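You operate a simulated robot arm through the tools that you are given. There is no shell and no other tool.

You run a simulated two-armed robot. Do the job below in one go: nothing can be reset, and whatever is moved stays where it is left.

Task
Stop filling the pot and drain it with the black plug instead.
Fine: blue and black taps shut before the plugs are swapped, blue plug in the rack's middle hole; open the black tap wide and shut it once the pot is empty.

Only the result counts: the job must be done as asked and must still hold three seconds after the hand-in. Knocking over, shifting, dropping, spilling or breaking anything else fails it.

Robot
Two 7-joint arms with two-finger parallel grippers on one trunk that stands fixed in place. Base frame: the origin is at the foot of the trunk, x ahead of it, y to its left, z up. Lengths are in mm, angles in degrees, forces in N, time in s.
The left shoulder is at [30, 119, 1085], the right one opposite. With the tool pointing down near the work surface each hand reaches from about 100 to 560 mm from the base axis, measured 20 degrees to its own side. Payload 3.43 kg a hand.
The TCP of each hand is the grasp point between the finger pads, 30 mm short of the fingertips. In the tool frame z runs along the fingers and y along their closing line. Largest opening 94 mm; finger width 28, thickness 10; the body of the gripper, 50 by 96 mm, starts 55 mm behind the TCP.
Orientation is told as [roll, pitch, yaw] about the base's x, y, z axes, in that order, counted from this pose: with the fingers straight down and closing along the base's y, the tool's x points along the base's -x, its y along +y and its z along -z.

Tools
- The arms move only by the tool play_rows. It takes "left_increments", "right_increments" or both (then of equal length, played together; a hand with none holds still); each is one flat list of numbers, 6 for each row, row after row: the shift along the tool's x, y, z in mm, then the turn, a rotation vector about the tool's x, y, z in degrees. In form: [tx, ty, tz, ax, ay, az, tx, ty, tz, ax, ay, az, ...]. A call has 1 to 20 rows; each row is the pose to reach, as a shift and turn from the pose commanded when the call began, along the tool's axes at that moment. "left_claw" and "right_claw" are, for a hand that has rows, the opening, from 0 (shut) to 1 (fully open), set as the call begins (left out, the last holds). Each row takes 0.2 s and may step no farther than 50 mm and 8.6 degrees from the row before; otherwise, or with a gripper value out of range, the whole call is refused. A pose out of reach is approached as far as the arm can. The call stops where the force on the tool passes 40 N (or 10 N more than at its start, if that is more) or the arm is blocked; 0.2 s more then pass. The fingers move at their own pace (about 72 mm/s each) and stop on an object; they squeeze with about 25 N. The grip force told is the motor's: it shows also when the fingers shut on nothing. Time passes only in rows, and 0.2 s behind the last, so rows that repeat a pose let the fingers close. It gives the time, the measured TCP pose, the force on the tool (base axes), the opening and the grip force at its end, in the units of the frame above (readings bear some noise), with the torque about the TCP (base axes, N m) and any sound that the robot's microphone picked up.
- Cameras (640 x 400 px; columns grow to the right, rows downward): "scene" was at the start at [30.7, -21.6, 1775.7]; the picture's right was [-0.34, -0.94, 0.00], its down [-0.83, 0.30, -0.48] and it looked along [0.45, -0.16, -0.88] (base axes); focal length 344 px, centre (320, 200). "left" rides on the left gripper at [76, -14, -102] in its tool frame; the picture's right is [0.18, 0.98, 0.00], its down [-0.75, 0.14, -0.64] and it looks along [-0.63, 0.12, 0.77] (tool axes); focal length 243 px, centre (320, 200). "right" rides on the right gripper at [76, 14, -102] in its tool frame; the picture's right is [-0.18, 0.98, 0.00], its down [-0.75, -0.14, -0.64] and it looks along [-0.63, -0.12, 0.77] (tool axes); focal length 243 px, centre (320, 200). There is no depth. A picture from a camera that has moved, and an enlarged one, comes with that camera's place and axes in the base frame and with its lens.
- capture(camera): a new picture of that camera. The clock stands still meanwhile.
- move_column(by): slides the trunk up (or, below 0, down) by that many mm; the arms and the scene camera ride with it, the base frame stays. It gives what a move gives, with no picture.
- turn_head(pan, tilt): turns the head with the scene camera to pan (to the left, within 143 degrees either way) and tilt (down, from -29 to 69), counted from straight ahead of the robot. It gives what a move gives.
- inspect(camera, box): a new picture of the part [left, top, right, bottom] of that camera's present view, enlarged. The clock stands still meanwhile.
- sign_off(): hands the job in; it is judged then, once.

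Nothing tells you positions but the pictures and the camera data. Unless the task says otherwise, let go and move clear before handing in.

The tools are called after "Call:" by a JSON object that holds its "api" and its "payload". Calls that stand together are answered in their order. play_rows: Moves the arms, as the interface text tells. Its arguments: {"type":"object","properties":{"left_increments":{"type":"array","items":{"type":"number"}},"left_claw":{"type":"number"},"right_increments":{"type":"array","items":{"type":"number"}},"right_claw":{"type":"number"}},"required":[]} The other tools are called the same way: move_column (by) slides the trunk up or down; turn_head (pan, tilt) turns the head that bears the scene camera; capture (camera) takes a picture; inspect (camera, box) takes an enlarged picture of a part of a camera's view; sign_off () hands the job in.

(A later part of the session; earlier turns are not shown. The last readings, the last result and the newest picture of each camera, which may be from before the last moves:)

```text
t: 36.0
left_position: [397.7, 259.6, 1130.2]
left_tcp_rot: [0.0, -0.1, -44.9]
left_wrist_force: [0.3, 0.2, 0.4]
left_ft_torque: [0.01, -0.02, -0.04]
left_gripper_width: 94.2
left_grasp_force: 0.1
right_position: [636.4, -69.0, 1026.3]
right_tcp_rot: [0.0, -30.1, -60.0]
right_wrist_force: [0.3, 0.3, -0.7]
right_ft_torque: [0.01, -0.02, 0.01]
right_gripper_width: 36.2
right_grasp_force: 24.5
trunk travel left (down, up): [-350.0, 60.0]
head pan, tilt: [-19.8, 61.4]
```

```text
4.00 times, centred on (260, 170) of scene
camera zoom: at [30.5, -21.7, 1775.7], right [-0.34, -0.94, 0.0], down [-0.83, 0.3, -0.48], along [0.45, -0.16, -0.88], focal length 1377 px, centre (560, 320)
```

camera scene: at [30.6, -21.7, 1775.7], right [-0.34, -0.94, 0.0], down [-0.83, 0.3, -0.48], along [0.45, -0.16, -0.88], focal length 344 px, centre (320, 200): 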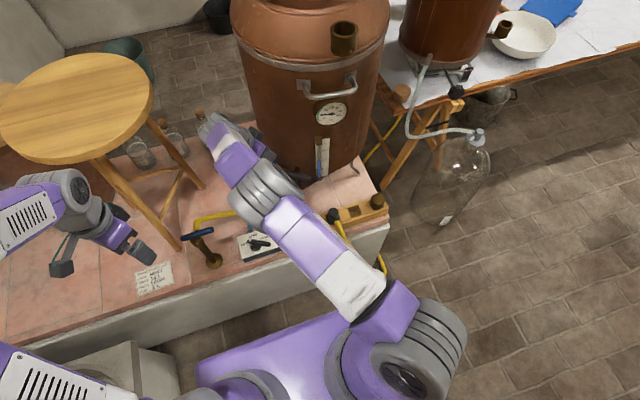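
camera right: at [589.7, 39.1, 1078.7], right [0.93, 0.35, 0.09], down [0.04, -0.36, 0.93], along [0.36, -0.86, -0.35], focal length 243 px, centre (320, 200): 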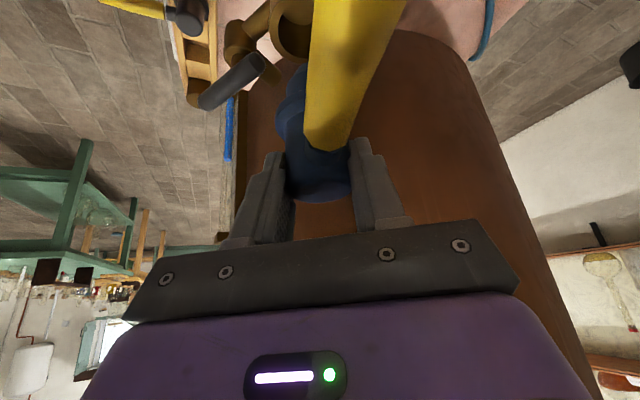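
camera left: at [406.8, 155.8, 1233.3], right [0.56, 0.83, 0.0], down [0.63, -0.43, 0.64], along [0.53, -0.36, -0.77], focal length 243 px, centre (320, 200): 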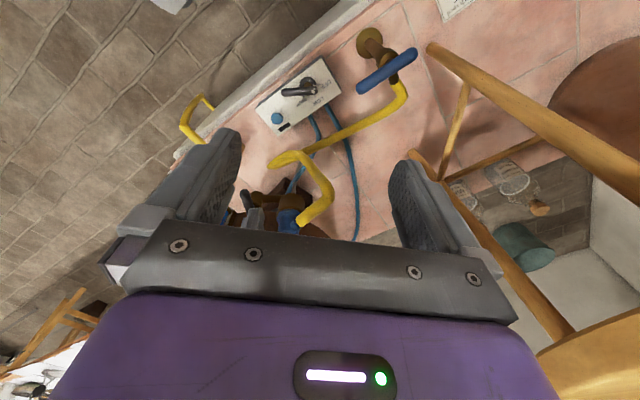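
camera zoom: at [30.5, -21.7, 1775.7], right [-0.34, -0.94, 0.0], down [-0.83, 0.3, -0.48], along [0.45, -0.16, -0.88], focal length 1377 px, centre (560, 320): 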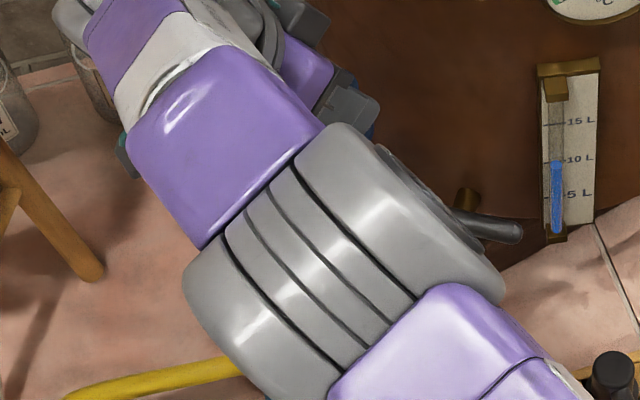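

The blue plug is free at TCP z≈1026. The rack's middle hole is at about (527,-338) with its top at z≈636, and the black plug is at about (526,-251). I'm carrying the plug back from the pot while turning the hand to yaw 0.

Call:
{"api": "play_rows", "payload": {"right_increments": [4.7, -18.3, -8.4, -3.75, 0, -6.5, 11, -43, -12.1, -7.5, 0, -13, 13.7, -72.4, -13.6, -11.25, 0, -19.5, 11.4, -103.9, -12.3, -15, 0, -26, 3, -134.9, -7.5, -18.75, 0, -32.5, -11.7, -165.5, 1, -22.5, 0, -39, -32.7, -195.6, 13.1, -26.25, 0, -45.5, -57, -221.1, 27.1, -30, 0, -52]}}

Call:
{"api": "capture", "payload": {"camera": "right"}}

Call:
{"api": "capture", "payload": {"camera": "scene"}}

```text
t: 37.8
left_position: [396.6, 258.2, 1132.2]
left_tcp_rot: [0.2, 0.1, -44.9]
left_wrist_force: [0.5, -1.1, 1.3]
left_ft_torque: [-0.01, 0.02, 0.01]
left_gripper_width: 93.9
left_grasp_force: 0.1
right_position: [477.3, -235.1, 1031.7]
right_tcp_rot: [0.1, -30.1, 0.2]
right_wrist_force: [0.1, -1.4, -0.2]
right_ft_torque: [0.0, 0.02, -0.01]
right_gripper_width: 36.4
right_grasp_force: 25.0
trunk travel left (down, up): [-350.0, 60.0]
head pan, tilt: [-19.8, 61.4]
```

```text
taken
camera right: at [359.0, -223.1, 1083.3], right [0.16, 0.98, 0.09], down [0.33, -0.14, 0.93], along [0.93, -0.11, -0.35], focal length 243 px, centre (320, 200)
```

right: 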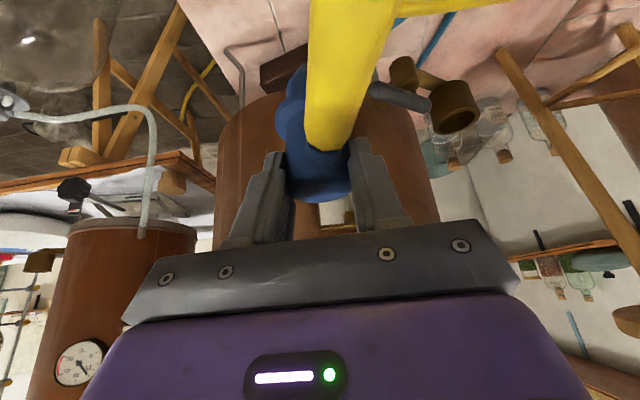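

```text
taken
camera scene: at [30.2, -24.4, 1775.7], right [-0.34, -0.94, 0.0], down [-0.83, 0.3, -0.48], along [0.45, -0.16, -0.88], focal length 344 px, centre (320, 200)
```

scene: 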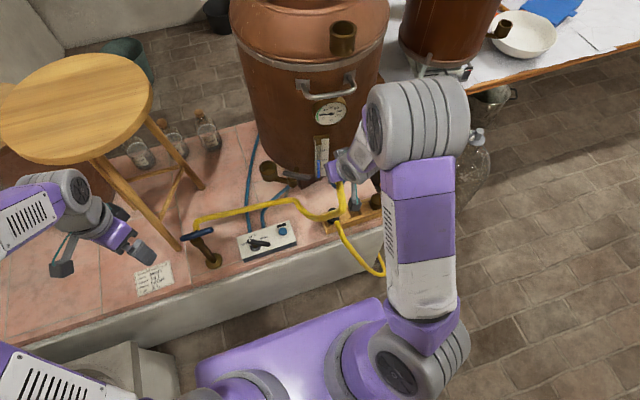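

The plug is in hand, the hose follows freely, and the empty cup is visible. I'm grabbing a zoom of the cup for later, plus the rack from the scene camera.

Call:
{"api": "inspect", "payload": {"camera": "right", "box": [360, 40, 500, 150]}}

Call:
{"api": "inspect", "payload": {"camera": "scene", "box": [230, 130, 400, 250]}}

```text
3.64 times, centred on (430, 95) of right
camera zoom: at [359.0, -223.1, 1083.3], right [0.16, 0.98, 0.09], down [0.33, -0.14, 0.93], along [0.93, -0.11, -0.35], focal length 882 px, centre (-80, 582)
```

zoom: 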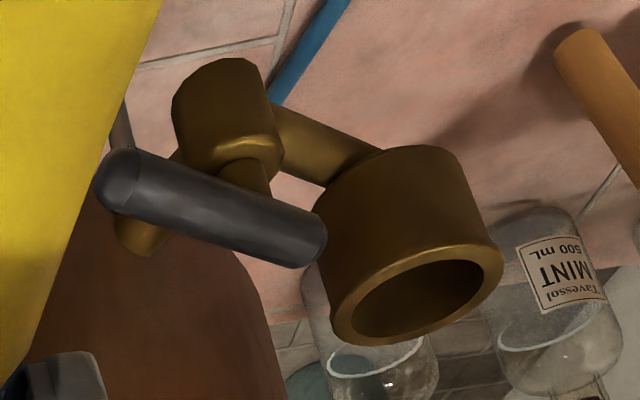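

```text
3.33 times, centred on (315, 190) of scene
camera zoom: at [30.2, -24.4, 1775.7], right [-0.34, -0.94, 0.0], down [-0.83, 0.3, -0.48], along [0.45, -0.16, -0.88], focal length 1148 px, centre (337, 233)
```

zoom: 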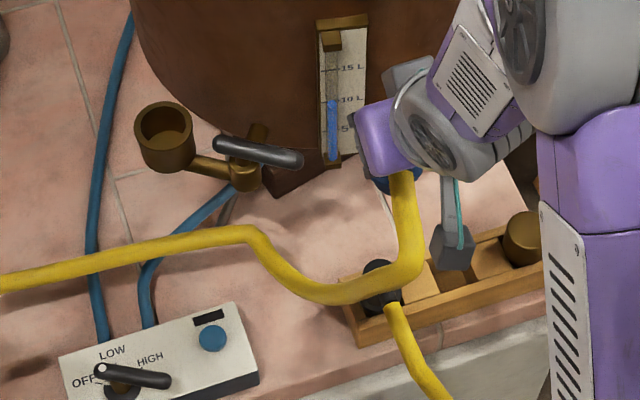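

The cup rim centre is at about (638,-75,900). I'm moving the right hand above the rack's middle hole at a safe height, then placing the left hand as an observer from the left.

Call:
{"api": "play_rows", "payload": {"right_increments": [14.5, -21, 26.5, 0, 0, 0, 29, -42, 53, 0, 0, 0, 43.5, -63, 79.5, 0, 0, 0, 58, -84, 106, 0, 0, 0, 72.5, -104.5, 132.5, 0, 0, 0]}}

Call:
{"api": "capture", "payload": {"camera": "scene"}}

Call:
{"api": "capture", "payload": {"camera": "right"}}

Call:
{"api": "inspect", "payload": {"camera": "scene", "box": [290, 130, 410, 250]}}

```text
t: 39.0
left_position: [398.6, 259.0, 1130.8]
left_tcp_rot: [0.1, 0.0, -44.9]
left_wrist_force: [0.1, -0.5, 0.7]
left_ft_torque: [0.03, 0.01, -0.01]
left_gripper_width: 93.9
left_grasp_force: 0.2
right_position: [482.2, -338.4, 879.3]
right_tcp_rot: [0.1, -30.0, 0.2]
right_wrist_force: [0.7, 0.3, -0.8]
right_ft_torque: [0.06, 0.01, -0.01]
right_gripper_width: 36.2
right_grasp_force: 24.6
trunk travel left (down, up): [-350.0, 60.0]
head pan, tilt: [-19.8, 61.4]
```

```text
taken
camera scene: at [31.3, -22.8, 1775.6], right [-0.34, -0.94, 0.0], down [-0.83, 0.3, -0.48], along [0.45, -0.16, -0.88], focal length 344 px, centre (320, 200)
```

scene: 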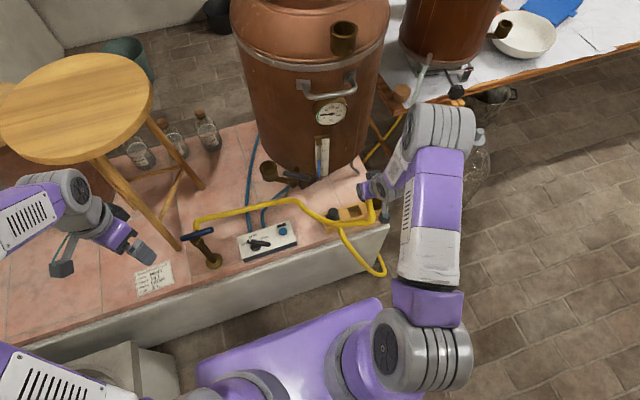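

```text
taken
camera right: at [363.7, -325.2, 930.8], right [0.16, 0.98, 0.09], down [0.33, -0.14, 0.93], along [0.93, -0.12, -0.35], focal length 243 px, centre (320, 200)
```

right: 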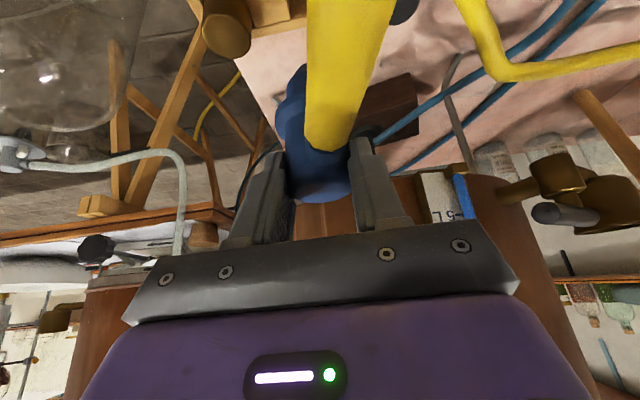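

```text
3.33 times, centred on (350, 190) of scene
camera zoom: at [31.3, -22.8, 1775.6], right [-0.34, -0.94, 0.0], down [-0.83, 0.3, -0.48], along [0.45, -0.16, -0.88], focal length 1148 px, centre (220, 233)
```

zoom: 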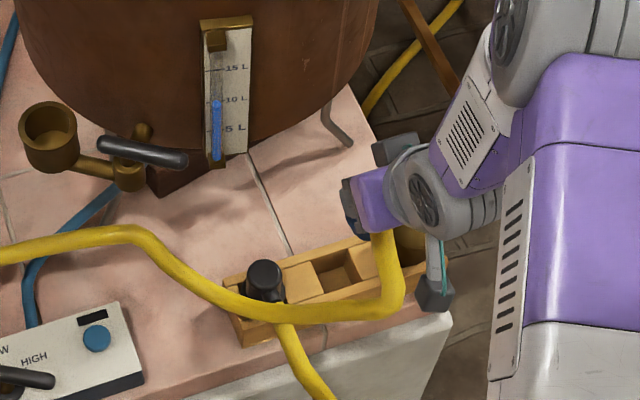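

The middle hole is now visible from the scene camera, so I'm zooming in to measure it precisely, and moving the left hand in as side observer.

Call:
{"api": "inspect", "payload": {"camera": "scene", "box": [325, 190, 389, 230]}}

Call:
{"api": "play_rows", "payload": {"left_increments": [8, -30, 0, 0, 0, 0, 20, -60, 0, 0, 0, 0, 0, -95, 15, 0, 0, 0, -30, -130, 30, 0, 0, 0, -60, -165, 45, 0, 0, 3, -90, -190, 60, 0, 0, 6, -120, -210, 80, 0, 0, 10, -150, -220, 100, 0, 0, 14, -180, -228, 120, 0, 0, 18, -205, -235, 140, 0, 0, 22]}}

Call:
{"api": "capture", "payload": {"camera": "left"}}

```text
10.00 times, centred on (357, 210) of scene
camera zoom: at [31.3, -22.8, 1775.6], right [-0.34, -0.94, 0.0], down [-0.83, 0.3, -0.48], along [0.45, -0.16, -0.88], focal length 3443 px, centre (-50, 100)
```

zoom: 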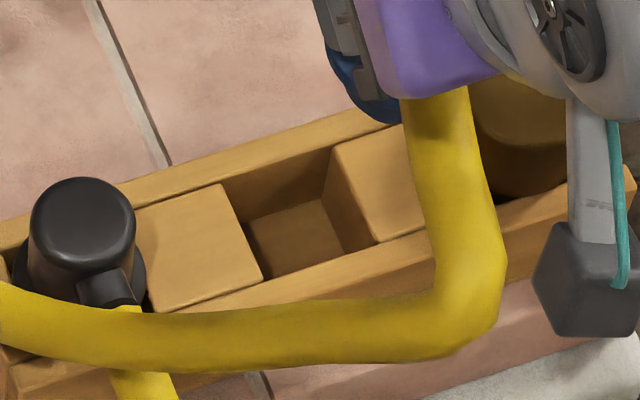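

```text
t: 41.2
left_position: [378.2, -51.7, 990.0]
left_tcp_rot: [0.1, -0.1, -67.1]
left_wrist_force: [-0.7, 0.1, 0.0]
left_ft_torque: [0.0, 0.02, -0.01]
left_gripper_width: 93.9
left_grasp_force: 0.0
right_position: [480.5, -338.6, 879.9]
right_tcp_rot: [0.0, -30.0, 0.0]
right_wrist_force: [0.0, -0.2, -0.7]
right_ft_torque: [-0.01, -0.01, 0.03]
right_gripper_width: 36.1
right_grasp_force: 25.3
trunk travel left (down, up): [-350.0, 60.0]
head pan, tilt: [-19.8, 61.4]
```

```text
taken
camera left: at [335.8, 13.9, 1093.4], right [0.83, 0.55, 0.0], down [0.43, -0.64, 0.64], along [0.36, -0.53, -0.77], focal length 243 px, centre (320, 200)
```

left: 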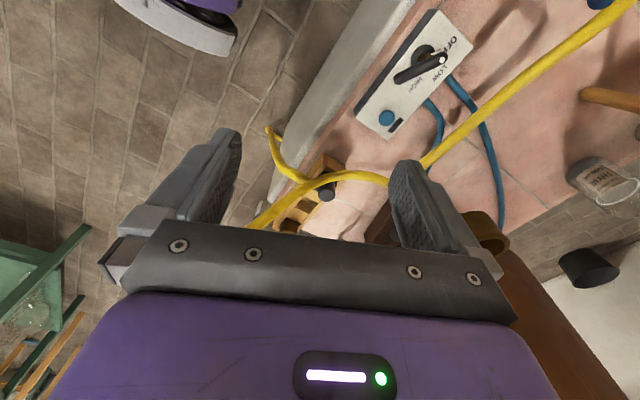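

The middle hole measures 42×45 mm, centred at (527,-339). I'm nudging the left observer closer so the rack sits in its clear field.

Call:
{"api": "play_rows", "payload": {"left_increments": [-39, 8, 0, 0, 0, 0, -78, 15.6, 0, 0, 0, 0]}}

Call:
{"api": "capture", "payload": {"camera": "left"}}

```text
t: 41.8
left_position: [424.1, -118.1, 990.0]
left_tcp_rot: [0.0, 0.0, -66.9]
left_wrist_force: [-0.2, -0.5, 0.4]
left_ft_torque: [-0.01, -0.03, 0.02]
left_gripper_width: 93.7
left_grasp_force: 0.0
right_position: [481.5, -337.7, 880.6]
right_tcp_rot: [0.0, -30.0, 0.0]
right_wrist_force: [0.6, 0.0, -0.5]
right_ft_torque: [0.0, 0.03, 0.01]
right_gripper_width: 36.1
right_grasp_force: 24.9
trunk travel left (down, up): [-350.0, 60.0]
head pan, tilt: [-19.8, 61.4]
```

```text
taken
camera left: at [380.6, -51.4, 1094.1], right [0.83, 0.56, 0.0], down [0.43, -0.64, 0.64], along [0.36, -0.53, -0.77], focal length 243 px, centre (320, 200)
```

left: 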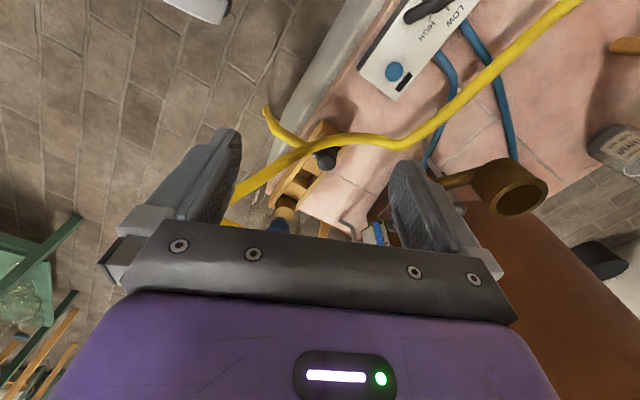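

Call:
{"api": "play_rows", "payload": {"right_increments": [7.4, -0.2, 34.7, 0, 0, 0, 14.7, -0.3, 69.4, 0, 0, 0, 22, -0.5, 104, 0, 0, 0, 29.4, -0.7, 138.9, 0, 0, 0]}}

Call:
{"api": "capture", "payload": {"camera": "left"}}

Call:
{"api": "inspect", "payload": {"camera": "left", "box": [240, 110, 360, 230]}}

Call:
{"api": "inspect", "payload": {"camera": "scene", "box": [310, 170, 410, 240]}}

```text
t: 42.8
left_position: [423.3, -116.4, 989.6]
left_tcp_rot: [0.0, -0.1, -66.8]
left_wrist_force: [-0.7, -0.4, 0.3]
left_ft_torque: [0.0, 0.01, 0.02]
left_gripper_width: 94.0
left_grasp_force: 0.1
right_position: [526.0, -339.8, 744.7]
right_tcp_rot: [0.0, -30.0, 0.0]
right_wrist_force: [-0.4, -0.3, -0.8]
right_ft_torque: [-0.01, 0.03, -0.01]
right_gripper_width: 36.3
right_grasp_force: 25.1
trunk travel left (down, up): [-350.0, 60.0]
head pan, tilt: [-19.8, 61.4]
```

```text
taken
camera left: at [380.7, -51.2, 1094.1], right [0.83, 0.56, 0.0], down [0.43, -0.64, 0.64], along [0.36, -0.53, -0.77], focal length 243 px, centre (320, 200)
```

left: 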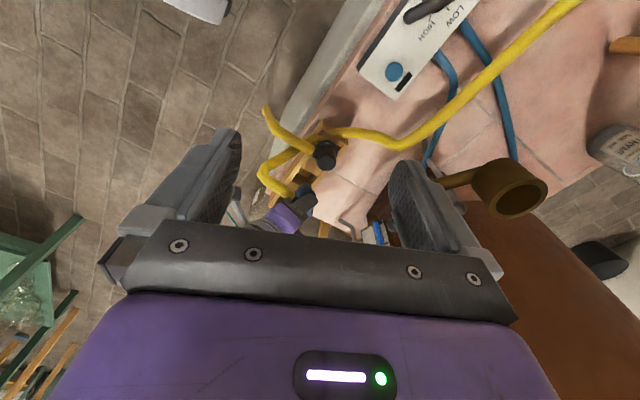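

```text
3.33 times, centred on (300, 170) of left
camera zoom: at [380.7, -51.2, 1094.1], right [0.83, 0.56, 0.0], down [0.43, -0.64, 0.64], along [0.36, -0.53, -0.77], focal length 809 px, centre (387, 300)
```

zoom: 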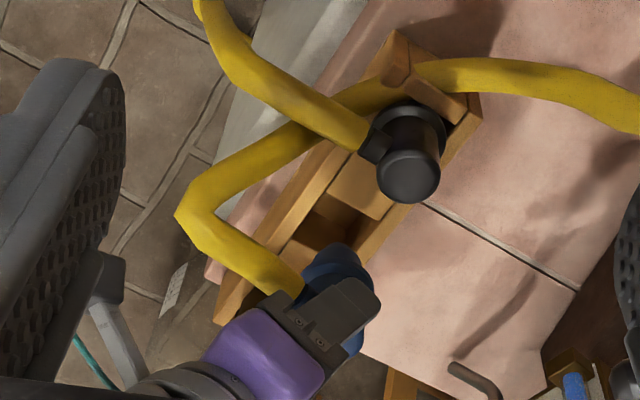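

```text
5.71 times, centred on (360, 205) of scene
camera zoom: at [31.1, -22.0, 1775.7], right [-0.34, -0.94, 0.0], down [-0.83, 0.3, -0.48], along [0.45, -0.16, -0.88], focal length 1967 px, centre (91, 171)
```

zoom: 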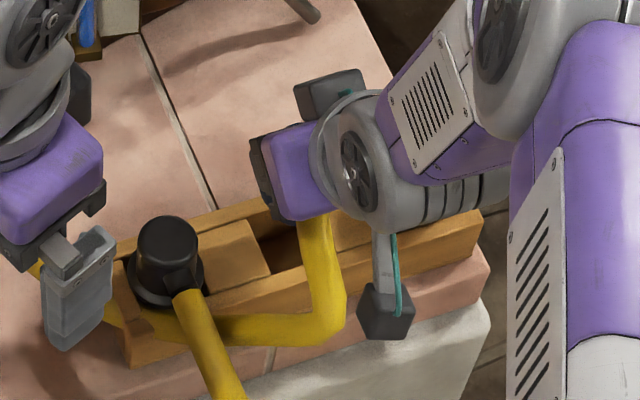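

Plug and hole are both in the left view. I'm zooming tighter to measure the flange against the hole.

Call:
{"api": "inspect", "payload": {"camera": "left", "box": [295, 155, 365, 225]}}

Call:
{"api": "inspect", "payload": {"camera": "scene", "box": [335, 185, 385, 225]}}

```text
5.71 times, centred on (330, 190) of left
camera zoom: at [380.7, -51.2, 1094.1], right [0.83, 0.56, 0.0], down [0.43, -0.64, 0.64], along [0.36, -0.53, -0.77], focal length 1386 px, centre (263, 257)
```

zoom: 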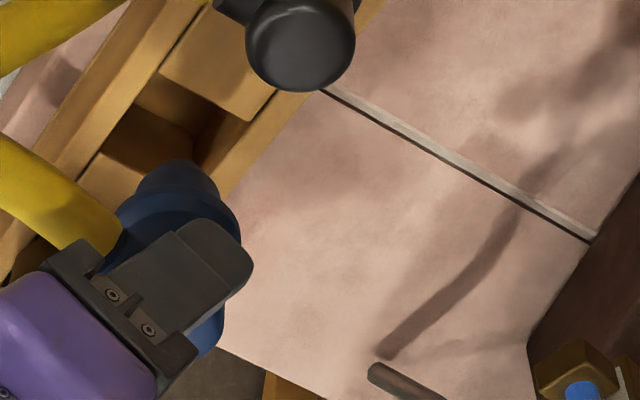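

```text
10.00 times, centred on (360, 205) of scene
camera zoom: at [31.1, -22.0, 1775.7], right [-0.34, -0.94, 0.0], down [-0.83, 0.3, -0.48], along [0.45, -0.16, -0.88], focal length 3443 px, centre (-80, 150)
```

zoom: 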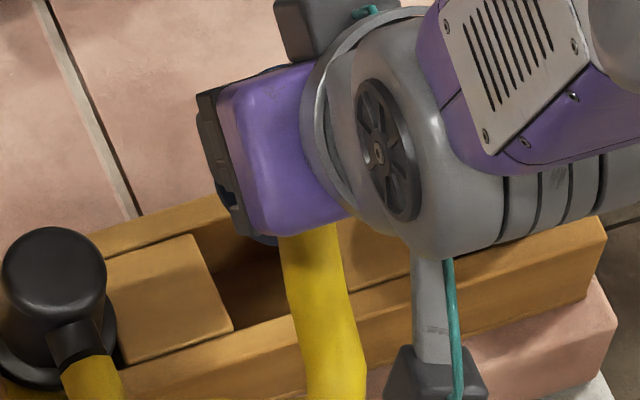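

The shank tip is about 31 mm wide, so there is good clearance, but the plug sits about 7 mm ahead of the TCP. I'm shifting back 6.5 mm and lowering into the hole under force watch.

Call:
{"api": "play_rows", "payload": {"right_increments": [5.6, 0, -3.25, 0, 0, 0, 10.6, 0, 5.4, 0, 0, 0, 15.6, 0, 14.1, 0, 0, 0, 20.6, 0, 22.7, 0, 0, 0]}}

Call:
{"api": "inspect", "payload": {"camera": "left", "box": [280, 130, 370, 225]}}

Call:
{"api": "inspect", "payload": {"camera": "scene", "box": [325, 180, 395, 230]}}

```text
t: 43.8
left_position: [424.6, -116.3, 989.6]
left_tcp_rot: [0.0, 0.0, -66.9]
left_wrist_force: [-0.8, 0.1, -0.5]
left_ft_torque: [-0.03, -0.04, 0.02]
left_gripper_width: 93.9
left_grasp_force: 0.1
right_position: [518.3, -338.9, 716.2]
right_tcp_rot: [0.1, -30.0, 0.1]
right_wrist_force: [-0.3, 0.4, -0.9]
right_ft_torque: [0.0, 0.03, -0.01]
right_gripper_width: 36.2
right_grasp_force: 24.7
trunk travel left (down, up): [-350.0, 60.0]
head pan, tilt: [-19.8, 61.4]
```

```text
4.21 times, centred on (325, 178) of left
camera zoom: at [380.6, -51.1, 1094.3], right [0.83, 0.56, 0.0], down [0.43, -0.64, 0.64], along [0.36, -0.53, -0.77], focal length 1022 px, centre (299, 295)
```

zoom: 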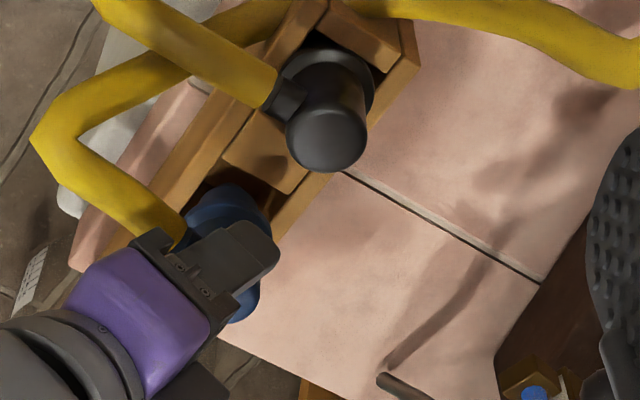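

```text
8.00 times, centred on (360, 205) of scene
camera zoom: at [30.9, -21.8, 1775.7], right [-0.34, -0.94, 0.0], down [-0.83, 0.3, -0.48], along [0.45, -0.16, -0.88], focal length 2754 px, centre (0, 160)
```

zoom: 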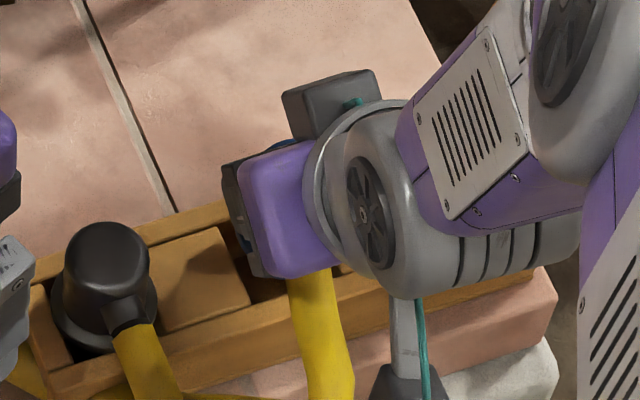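

Looks centred between the rails with no contact. I'm continuing down in small steps until it seats.

Call:
{"api": "play_rows", "payload": {"right_increments": [3, 0, 5.2, 0, 0, 0, 6, 0, 10.4, 0, 0, 0, 8, 0, 13.9, 0, 0, 0]}}

Call:
{"api": "inspect", "payload": {"camera": "left", "box": [280, 130, 370, 225]}}

```text
t: 44.6
left_position: [422.9, -117.4, 990.9]
left_tcp_rot: [0.1, 0.0, -66.9]
left_wrist_force: [-0.3, -0.4, -0.2]
left_ft_torque: [-0.02, -0.04, 0.01]
left_gripper_width: 94.0
left_grasp_force: 0.2
right_position: [518.0, -339.1, 699.0]
right_tcp_rot: [0.0, -30.0, 0.1]
right_wrist_force: [0.3, -0.4, 0.1]
right_ft_torque: [0.01, 0.01, 0.01]
right_gripper_width: 36.4
right_grasp_force: 25.4
trunk travel left (down, up): [-350.0, 60.0]
head pan, tilt: [-19.8, 61.4]
```

```text
4.21 times, centred on (325, 178) of left
camera zoom: at [380.6, -51.1, 1094.3], right [0.83, 0.56, 0.0], down [0.43, -0.64, 0.64], along [0.36, -0.53, -0.77], focal length 1022 px, centre (299, 295)
```

zoom: 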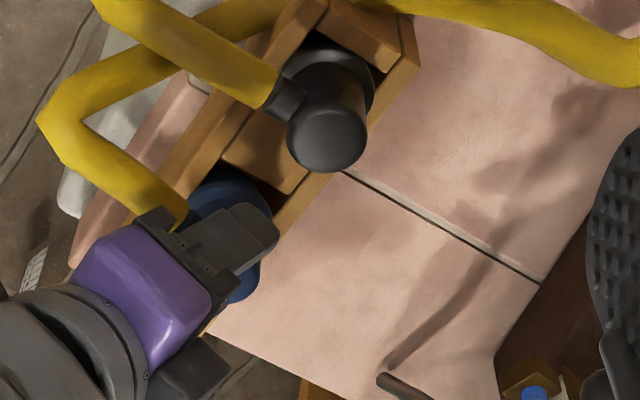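

Call:
{"api": "play_rows", "payload": {"right_increments": [2, 0, 3.5, 0, 0, 0, 4, 0, 6.9, 0, 0, 0, 5.5, 0, 9.5, 0, 0, 0]}}

Call:
{"api": "inspect", "payload": {"camera": "left", "box": [280, 130, 370, 225]}}

```text
t: 45.4
left_position: [422.7, -117.4, 990.5]
left_tcp_rot: [-0.1, 0.0, -66.9]
left_wrist_force: [-0.4, 0.0, 0.6]
left_ft_torque: [-0.01, 0.0, -0.02]
left_gripper_width: 94.2
left_grasp_force: 0.0
right_position: [518.9, -338.8, 688.8]
right_tcp_rot: [0.0, -30.0, 0.1]
right_wrist_force: [-0.1, 0.1, -1.6]
right_ft_torque: [0.0, -0.01, -0.01]
right_gripper_width: 36.1
right_grasp_force: 25.2
trunk travel left (down, up): [-350.0, 60.0]
head pan, tilt: [-19.8, 61.4]
```

```text
4.21 times, centred on (325, 178) of left
camera zoom: at [380.5, -51.1, 1094.3], right [0.83, 0.56, 0.0], down [0.43, -0.64, 0.64], along [0.36, -0.53, -0.77], focal length 1022 px, centre (299, 295)
```

zoom: 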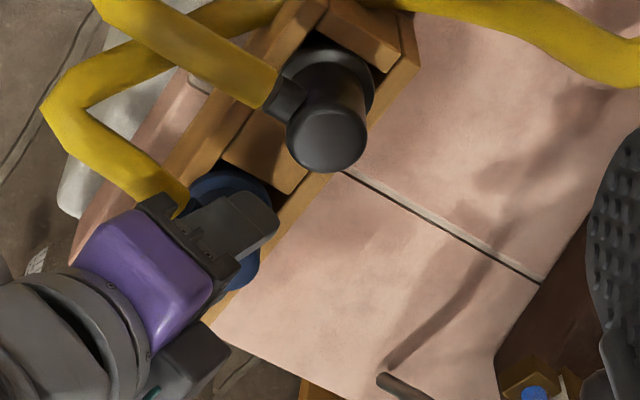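

Call:
{"api": "play_rows", "payload": {"right_increments": [1, 0, 1.73, 0, 0, 0]}}

Call:
{"api": "play_rows", "payload": {"right_increments": [1, 0, 1.73, 0, 0, 0]}}

Call:
{"api": "play_rows", "payload": {"right_increments": [1, 0, 1.73, 0, 0, 0]}}

Call:
{"api": "inspect", "payload": {"camera": "left", "box": [280, 130, 370, 225]}}

```text
t: 45.8
left_position: [422.2, -116.7, 991.8]
left_tcp_rot: [-0.1, 0.0, -67.0]
left_wrist_force: [-0.1, -0.5, -0.1]
left_ft_torque: [-0.02, -0.02, -0.02]
left_gripper_width: 94.0
left_grasp_force: 0.2
right_position: [518.8, -339.7, 689.5]
right_tcp_rot: [-0.1, -30.2, 0.0]
right_wrist_force: [-3.1, 0.3, 12.0]
right_ft_torque: [0.05, 0.34, -0.02]
right_gripper_width: 36.1
right_grasp_force: 25.1
trunk travel left (down, up): [-350.0, 60.0]
head pan, tilt: [-19.8, 61.4]
```

```text
t: 46.2
left_position: [422.2, -115.9, 991.4]
left_tcp_rot: [0.1, -0.1, -67.0]
left_wrist_force: [0.7, -0.3, -0.2]
left_ft_torque: [0.01, -0.01, -0.01]
left_gripper_width: 94.1
left_grasp_force: 0.0
right_position: [518.7, -340.2, 688.1]
right_tcp_rot: [-0.2, -30.4, 0.0]
right_wrist_force: [-4.7, 0.2, 24.1]
right_ft_torque: [0.09, 0.32, 0.0]
right_gripper_width: 36.4
right_grasp_force: 25.1
trunk travel left (down, up): [-350.0, 60.0]
head pan, tilt: [-19.8, 61.4]
```

```text
t: 46.6
left_position: [420.1, -115.4, 992.3]
left_tcp_rot: [0.1, -0.2, -66.9]
left_wrist_force: [-0.5, -0.5, 0.3]
left_ft_torque: [-0.01, -0.05, 0.01]
left_gripper_width: 94.0
left_grasp_force: 0.1
right_position: [518.7, -339.9, 688.1]
right_tcp_rot: [-0.3, -30.6, 0.0]
right_wrist_force: [-7.4, -0.3, 39.3]
right_ft_torque: [0.12, 0.11, -0.01]
right_gripper_width: 36.6
right_grasp_force: 24.8
trunk travel left (down, up): [-350.0, 60.0]
head pan, tilt: [-19.8, 61.4]
```

```text
4.21 times, centred on (325, 178) of left
camera zoom: at [377.6, -49.4, 1095.8], right [0.83, 0.56, 0.0], down [0.42, -0.64, 0.64], along [0.36, -0.54, -0.76], focal length 1022 px, centre (299, 295)
```

zoom: 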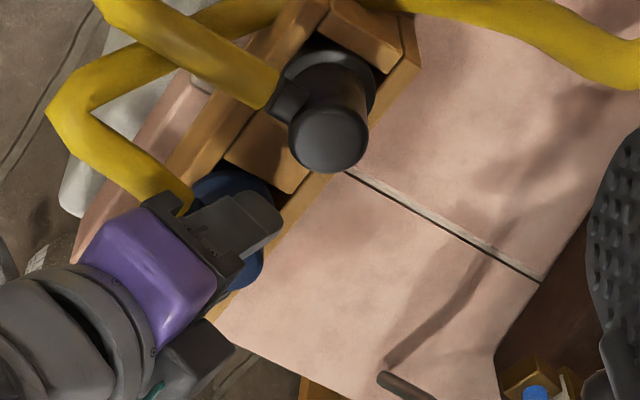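

Contact force rose firmly at TCP z≈688, exactly the predicted seated height. I'm easing the pressure, releasing, and backing out along the tool axis.

Call:
{"api": "play_rows", "payload": {"right_increments": [-1.5, 0, -2.6, 0, 0, 0, -2.5, 0, -4.3, 0, 0, 0]}}

Call:
{"api": "play_rows", "payload": {"right_increments": [0, 0, 0, 0, 0, 0, 0, 0, 0, 0, 0, 0, 0, 0, -15, 0, 0, 0, 0, 0, -45, 0, 0, 0, 0, 0, -90, 0, 0, 0], "right_claw": 0.62}}

Call:
{"api": "inspect", "payload": {"camera": "left", "box": [270, 120, 380, 225]}}

Call:
{"api": "capture", "payload": {"camera": "right"}}

Call:
{"api": "inspect", "payload": {"camera": "scene", "box": [310, 170, 410, 240]}}

```text
t: 47.2
left_position: [423.4, -116.9, 989.8]
left_tcp_rot: [0.1, 0.0, -66.8]
left_wrist_force: [-0.4, 0.7, -0.1]
left_ft_torque: [0.0, -0.04, 0.01]
left_gripper_width: 94.3
left_grasp_force: 0.0
right_position: [517.2, -338.0, 687.2]
right_tcp_rot: [0.0, -29.8, 0.2]
right_wrist_force: [2.6, -1.8, 14.7]
right_ft_torque: [-0.2, -0.45, -0.04]
right_gripper_width: 36.3
right_grasp_force: 24.9
trunk travel left (down, up): [-350.0, 60.0]
head pan, tilt: [-19.8, 61.4]
```

```text
t: 48.4
left_position: [422.5, -116.3, 990.8]
left_tcp_rot: [0.0, 0.1, -66.9]
left_wrist_force: [-0.3, -0.5, -0.8]
left_ft_torque: [-0.01, -0.05, 0.01]
left_gripper_width: 93.8
left_grasp_force: 0.1
right_position: [471.8, -338.1, 766.5]
right_tcp_rot: [-0.1, -30.1, 0.1]
right_wrist_force: [0.3, -0.3, -0.7]
right_ft_torque: [-0.03, -0.03, -0.01]
right_gripper_width: 58.4
right_grasp_force: 0.2
trunk travel left (down, up): [-350.0, 60.0]
head pan, tilt: [-19.8, 61.4]
```

```text
3.81 times, centred on (325, 172) of left
camera zoom: at [379.9, -50.8, 1094.6], right [0.83, 0.56, 0.0], down [0.43, -0.64, 0.64], along [0.36, -0.53, -0.77], focal length 924 px, centre (301, 305)
```

zoom: 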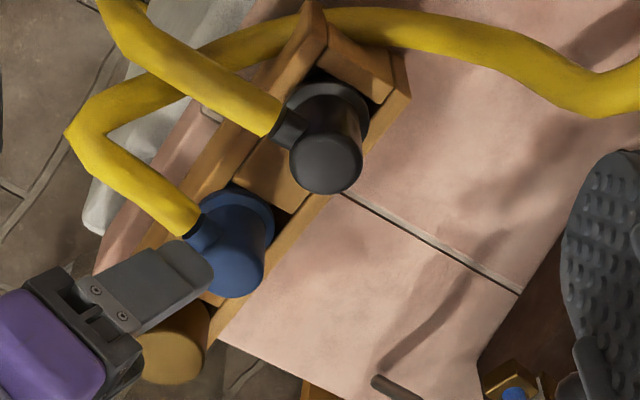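

```text
taken
camera right: at [354.3, -324.6, 817.7], right [0.16, 0.98, 0.09], down [0.33, -0.14, 0.93], along [0.93, -0.12, -0.35], focal length 243 px, centre (320, 200)
```

right: 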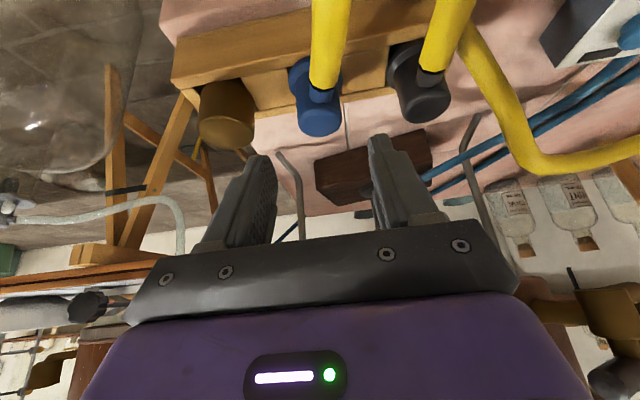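

```text
5.71 times, centred on (360, 205) of scene
camera zoom: at [29.8, -21.2, 1775.7], right [-0.34, -0.94, 0.0], down [-0.83, 0.3, -0.48], along [0.45, -0.16, -0.88], focal length 1967 px, centre (91, 171)
```

zoom: 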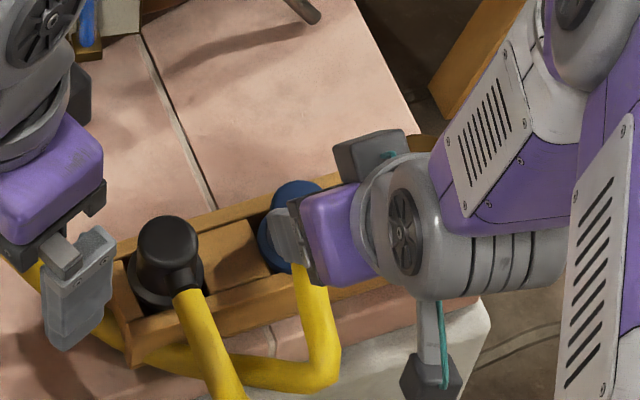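

The blue plug sits upright in the middle hole at the same height as the black one. Next is the black plug at about (525,-250.5): I'm moving sideways above it with the same tilted hand pose.

Call:
{"api": "play_rows", "payload": {"right_increments": [-3, 30, 0, 0, 0, 0, -6, 60, 0, 0, 0, 0, -8, 88.2, 1.2, 0, 0, 0, -8, 88.2, 25, 0, 0, 0]}}

Call:
{"api": "capture", "payload": {"camera": "right"}}

Call:
{"api": "inspect", "payload": {"camera": "left", "box": [270, 110, 380, 215]}}

```text
t: 49.4
left_position: [423.3, -117.8, 988.8]
left_tcp_rot: [0.1, -0.1, -66.8]
left_wrist_force: [1.1, 0.1, -1.0]
left_ft_torque: [0.01, -0.01, 0.0]
left_gripper_width: 94.1
left_grasp_force: 0.1
right_position: [492.8, -250.1, 747.1]
right_tcp_rot: [-0.1, -30.0, 0.1]
right_wrist_force: [-0.7, -0.6, 0.5]
right_ft_torque: [0.03, 0.01, 0.03]
right_gripper_width: 58.4
right_grasp_force: 0.0
trunk travel left (down, up): [-350.0, 60.0]
head pan, tilt: [-19.8, 61.4]
```

```text
taken
camera right: at [375.6, -237.5, 798.7], right [0.16, 0.98, 0.09], down [0.33, -0.14, 0.93], along [0.93, -0.12, -0.35], focal length 243 px, centre (320, 200)
```

right: 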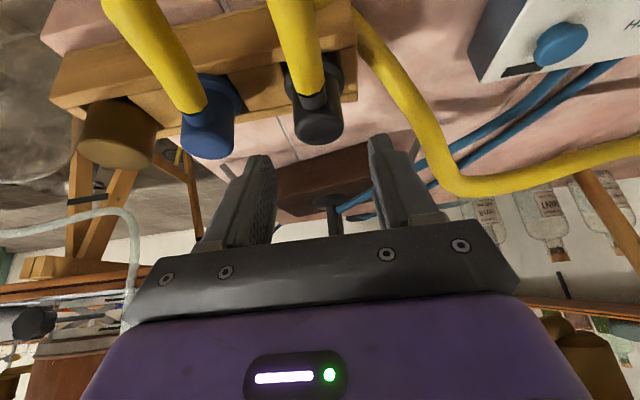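

```text
3.81 times, centred on (325, 162) of left
camera zoom: at [380.9, -51.7, 1094.1], right [0.83, 0.56, 0.0], down [0.43, -0.64, 0.64], along [0.36, -0.53, -0.77], focal length 924 px, centre (301, 343)
```

zoom: 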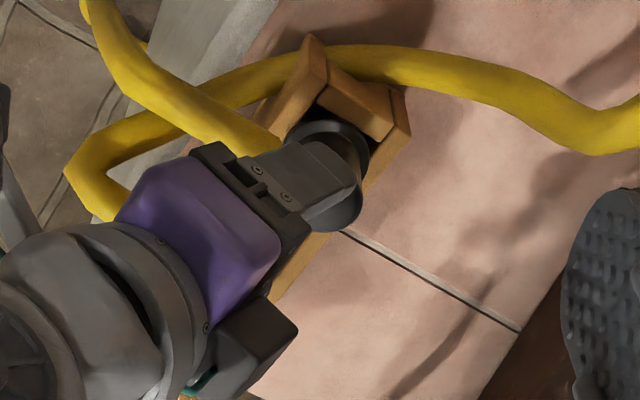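

Aligned. I'm completing the approach onto the black knob and closing.

Call:
{"api": "play_rows", "payload": {"right_increments": [0, -0.5, 25, 0, 0, 0, 0, -0.5, 48, 0, 0, 0, 0, -0.5, 65, 0, 0, 0]}}

Call:
{"api": "play_rows", "payload": {"right_increments": [0, 0, 0, 0, 0, 0, 0, 0, 0, 0, 0, 0, 0, 0, 0, 0, 0, 0], "right_claw": 0}}

Call:
{"api": "inspect", "payload": {"camera": "right", "box": [230, 70, 410, 250]}}

Call:
{"api": "inspect", "payload": {"camera": "left", "box": [270, 110, 380, 215]}}

```text
t: 50.2
left_position: [423.6, -117.9, 989.7]
left_tcp_rot: [-0.1, 0.0, -66.9]
left_wrist_force: [0.0, -0.2, 0.3]
left_ft_torque: [0.01, -0.03, 0.02]
left_gripper_width: 94.0
left_grasp_force: 0.1
right_position: [524.6, -250.9, 691.6]
right_tcp_rot: [0.0, -29.9, 0.0]
right_wrist_force: [0.8, -0.3, 0.3]
right_ft_torque: [-0.03, 0.02, -0.03]
right_gripper_width: 58.1
right_grasp_force: 0.0
trunk travel left (down, up): [-350.0, 60.0]
head pan, tilt: [-19.8, 61.4]
```

```text
t: 51.0
left_position: [423.0, -117.4, 989.9]
left_tcp_rot: [0.1, 0.0, -67.0]
left_wrist_force: [0.1, -0.7, -0.2]
left_ft_torque: [0.02, 0.0, 0.01]
left_gripper_width: 94.0
left_grasp_force: 0.0
right_position: [524.6, -250.2, 691.3]
right_tcp_rot: [0.0, -30.1, 0.1]
right_wrist_force: [-0.2, 0.0, 0.0]
right_ft_torque: [-0.01, -0.01, 0.04]
right_gripper_width: 36.7
right_grasp_force: 25.6
trunk travel left (down, up): [-350.0, 60.0]
head pan, tilt: [-19.8, 61.4]
```

```text
2.22 times, centred on (320, 160) of right
camera zoom: at [407.1, -237.9, 742.8], right [0.16, 0.98, 0.09], down [0.33, -0.14, 0.93], along [0.93, -0.12, -0.35], focal length 539 px, centre (320, 289)
```

zoom: 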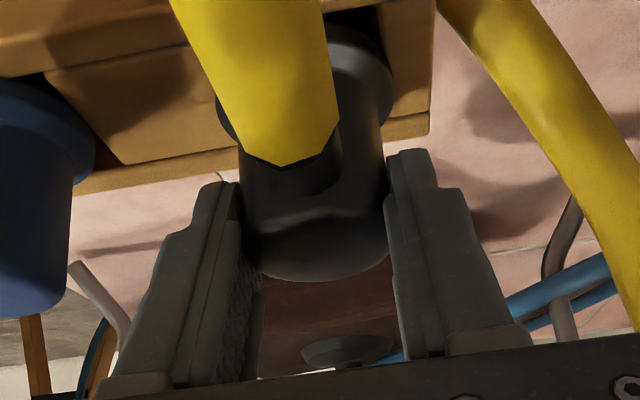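

```text
3.81 times, centred on (325, 162) of left
camera zoom: at [380.6, -51.0, 1094.3], right [0.83, 0.56, 0.0], down [0.43, -0.64, 0.64], along [0.36, -0.53, -0.77], focal length 924 px, centre (301, 343)
```

zoom: 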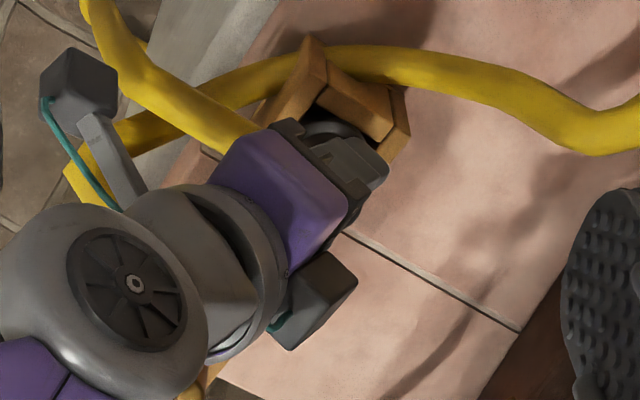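

Gripped at 36.7 mm. I'm lifting straight up gently.

Call:
{"api": "play_rows", "payload": {"right_increments": [-1.5, 0, -2.6, 0, 0, 0, -4, 0, -6.9, 0, 0, 0, -9, 0, -15.6, 0, 0, 0, -16, 0, -27.7, 0, 0, 0]}}

Call:
{"api": "inspect", "payload": {"camera": "right", "box": [230, 70, 410, 250]}}

Call:
{"api": "inspect", "payload": {"camera": "left", "box": [270, 110, 380, 215]}}

```text
t: 52.0
left_position: [422.9, -117.1, 990.8]
left_tcp_rot: [0.0, -0.1, -66.9]
left_wrist_force: [-0.2, 0.5, -0.4]
left_ft_torque: [-0.01, 0.02, -0.02]
left_gripper_width: 94.0
left_grasp_force: 0.2
right_position: [525.2, -251.1, 722.8]
right_tcp_rot: [0.0, -30.0, 0.0]
right_wrist_force: [0.8, -1.2, 0.1]
right_ft_torque: [0.01, 0.0, 0.03]
right_gripper_width: 37.0
right_grasp_force: 25.6
trunk travel left (down, up): [-350.0, 60.0]
head pan, tilt: [-19.8, 61.4]
```

```text
2.22 times, centred on (320, 160) of right
camera zoom: at [406.5, -238.0, 775.3], right [0.16, 0.98, 0.09], down [0.33, -0.14, 0.93], along [0.93, -0.12, -0.35], focal length 539 px, centre (320, 289)
```

zoom: 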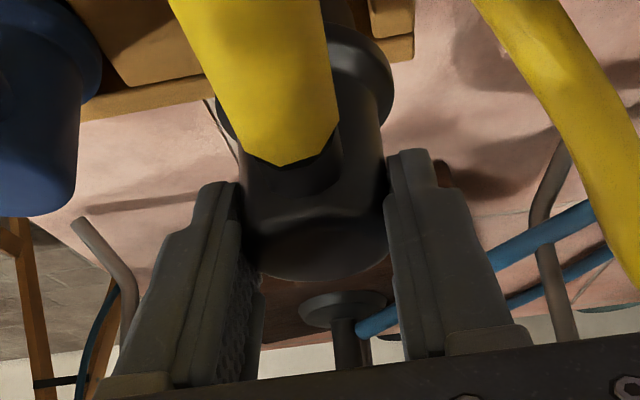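

```text
3.81 times, centred on (325, 162) of left
camera zoom: at [380.4, -51.0, 1094.4], right [0.83, 0.56, 0.0], down [0.43, -0.64, 0.64], along [0.36, -0.53, -0.77], focal length 924 px, centre (301, 343)
```

zoom: 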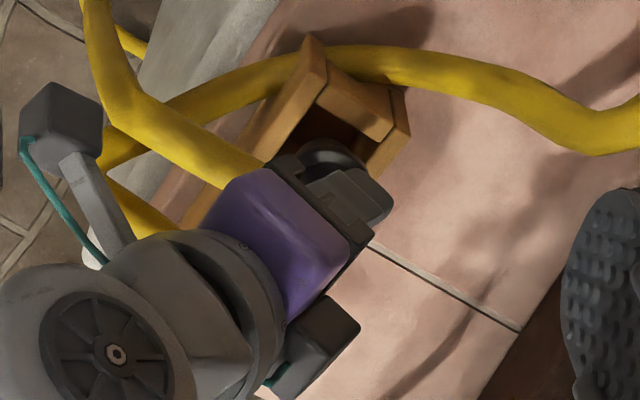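

The black plug is out of its hole. I'm raising it to travel height while the left hand retreats to its own side.

Call:
{"api": "play_rows", "payload": {"left_increments": [38.5, 10.5, -17.5, 0, 0, 0, 77, 21, -35, 0, 0, 0, 115.5, 31.6, -52.5, 0, 0, 0, 154, 42, -70, 0, 0, 0, 192.7, 52.7, -87.5, 0, 0, 0, 231, 63.3, -105, 0, 0, 0, 269.8, 73.8, -122.5, 0, 0, 0, 308.4, 84.4, -140, 0, 0, 0], "right_increments": [-22.5, 0, -39, 0, 0, 0, -45, 0, -78, 0, 0, 0, -57.8, 3, -120.2, 0, 0, 0, -71.2, 7, -163.3, 0, 0, 0, -84.5, 10, -206.4, 0, 0, 0, -97.9, 14, -249.5, 0, 0, 0, -111.6, 17, -291, 0, 0, 0, -111.6, 17, -291, 0, 0, 0]}}

Call:
{"api": "capture", "payload": {"camera": "scene"}}

Call:
{"api": "capture", "payload": {"camera": "right"}}

```text
t: 53.8
left_position: [379.4, 202.1, 1128.4]
left_tcp_rot: [0.0, 0.0, -67.1]
left_wrist_force: [-0.1, 0.8, 0.1]
left_ft_torque: [-0.05, 0.04, -0.02]
left_gripper_width: 93.9
left_grasp_force: 0.2
right_position: [475.5, -233.1, 1032.5]
right_tcp_rot: [0.0, -30.1, 0.0]
right_wrist_force: [0.0, 0.0, -0.5]
right_ft_torque: [-0.02, 0.0, -0.01]
right_gripper_width: 36.9
right_grasp_force: 24.6
trunk travel left (down, up): [-350.0, 60.0]
head pan, tilt: [-19.8, 61.4]
```

```text
taken
camera scene: at [30.9, -21.0, 1775.7], right [-0.34, -0.94, 0.0], down [-0.83, 0.3, -0.48], along [0.45, -0.16, -0.88], focal length 344 px, centre (320, 200)
```

scene: 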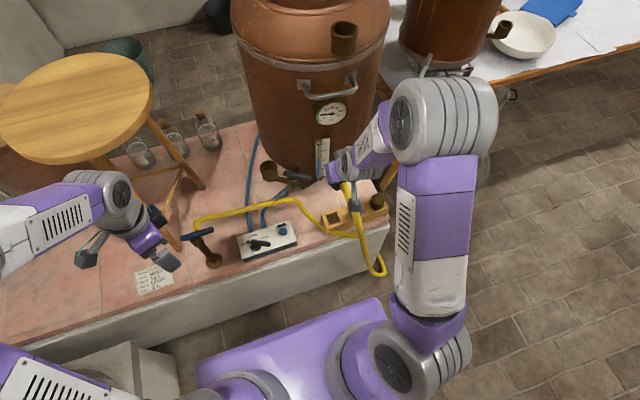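

```text
taken
camera right: at [357.7, -220.0, 1083.3], right [0.16, 0.98, 0.09], down [0.33, -0.14, 0.93], along [0.93, -0.12, -0.35], focal length 243 px, centre (320, 200)
```

right: 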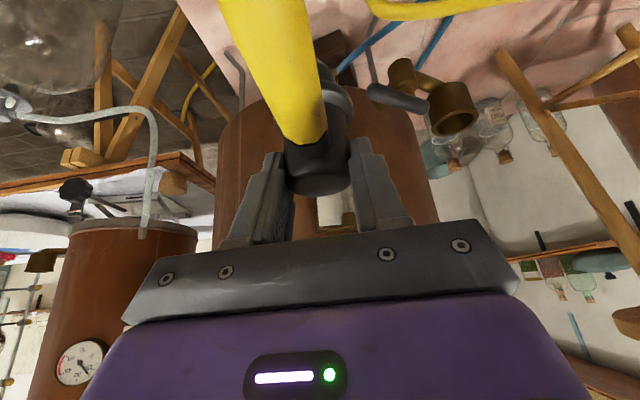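

Cup target is about (639.5,-75). I'm retracing the earlier path with the black plug, turning to yaw -60 and stopping above the cup.

Call:
{"api": "play_rows", "payload": {"right_increments": [-6.9, 37, 4, 3.75, 0, 6.5, -19.1, 73, 11, 7.5, 0, 13, -34.6, 103, 20, 11.25, 0, 19.5, -53.7, 126, 31, 15, 0, 26, -76.2, 143, 44, 18.75, 0, 32.5, -99.6, 153, 57.5, 22.5, 0, 39, -123, 157, 71, 26.25, 0, 45.5, -140.7, 159, 81.3, 30, 0, 52]}}

Call:
{"api": "capture", "payload": {"camera": "right"}}

Call:
{"api": "capture", "payload": {"camera": "left"}}

Call:
{"api": "inspect", "payload": {"camera": "scene", "box": [200, 120, 340, 220]}}

```text
t: 55.6
left_position: [379.3, 200.6, 1128.1]
left_tcp_rot: [-0.1, 0.1, -66.8]
left_wrist_force: [0.0, 0.4, 0.1]
left_ft_torque: [0.01, 0.03, 0.0]
left_gripper_width: 93.7
left_grasp_force: 0.1
right_position: [639.8, -75.6, 1031.5]
right_tcp_rot: [-0.1, -30.0, -60.0]
right_wrist_force: [0.0, 0.0, -1.4]
right_ft_torque: [0.03, -0.01, -0.01]
right_gripper_width: 37.1
right_grasp_force: 25.1
trunk travel left (down, up): [-350.0, 60.0]
head pan, tilt: [-19.8, 61.4]
```

```text
taken
camera right: at [592.6, 32.3, 1082.1], right [0.93, 0.35, 0.09], down [0.04, -0.36, 0.93], along [0.36, -0.87, -0.35], focal length 243 px, centre (320, 200)
```

right: 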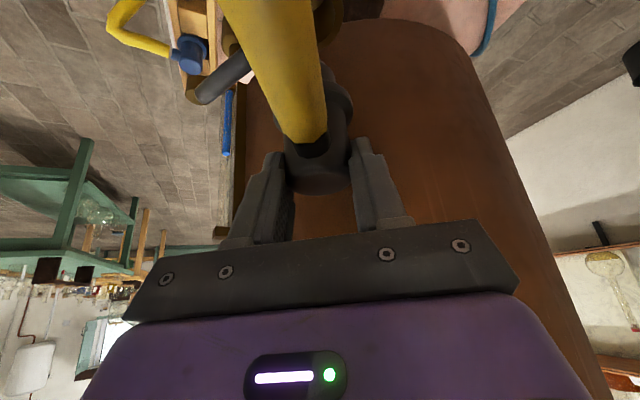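

```text
taken
camera left: at [337.5, 266.3, 1232.8], right [0.83, 0.56, 0.0], down [0.43, -0.64, 0.64], along [0.36, -0.53, -0.77], focal length 243 px, centre (320, 200)
```

left: 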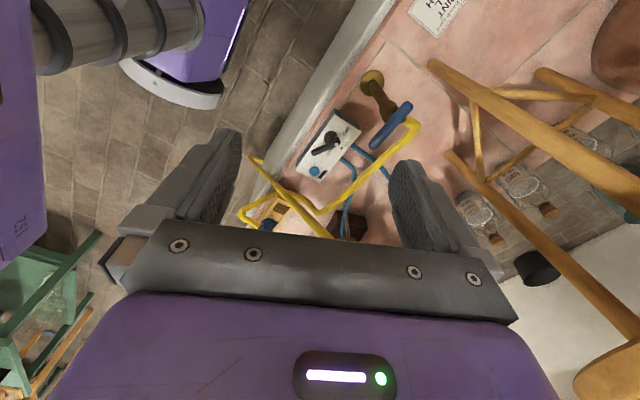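

```text
4.00 times, centred on (270, 170) of scene
camera zoom: at [31.9, -21.9, 1775.6], right [-0.34, -0.94, 0.0], down [-0.83, 0.3, -0.48], along [0.45, -0.16, -0.88], focal length 1377 px, centre (520, 320)
```

zoom: 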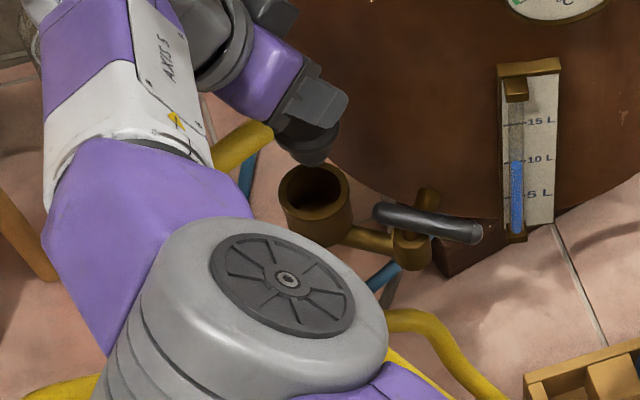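

Call:
{"api": "inspect", "payload": {"camera": "scene", "box": [252, 140, 300, 190]}}

Call:
{"api": "inspect", "payload": {"camera": "right", "box": [190, 0, 390, 200]}}

```text
8.00 times, centred on (276, 165) of scene
camera zoom: at [31.9, -21.9, 1775.6], right [-0.34, -0.94, 0.0], down [-0.83, 0.3, -0.48], along [0.45, -0.16, -0.88], focal length 2754 px, centre (672, 480)
```

zoom: 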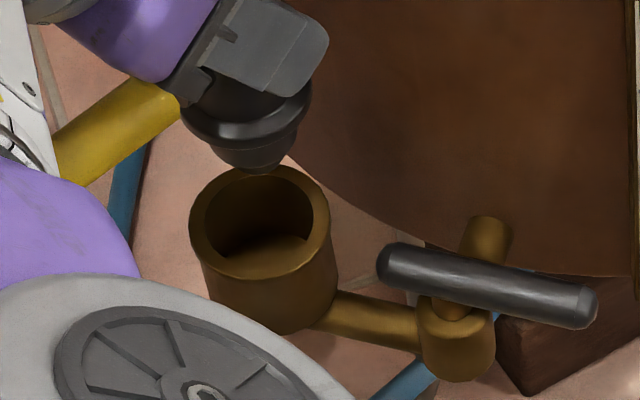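

```text
2.00 times, centred on (290, 100) of right
camera zoom: at [592.6, 32.3, 1082.1], right [0.93, 0.35, 0.09], down [0.04, -0.36, 0.93], along [0.36, -0.87, -0.35], focal length 485 px, centre (380, 400)
```

zoom: 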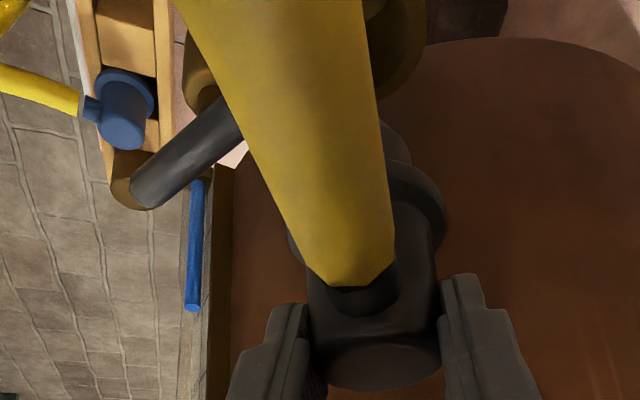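

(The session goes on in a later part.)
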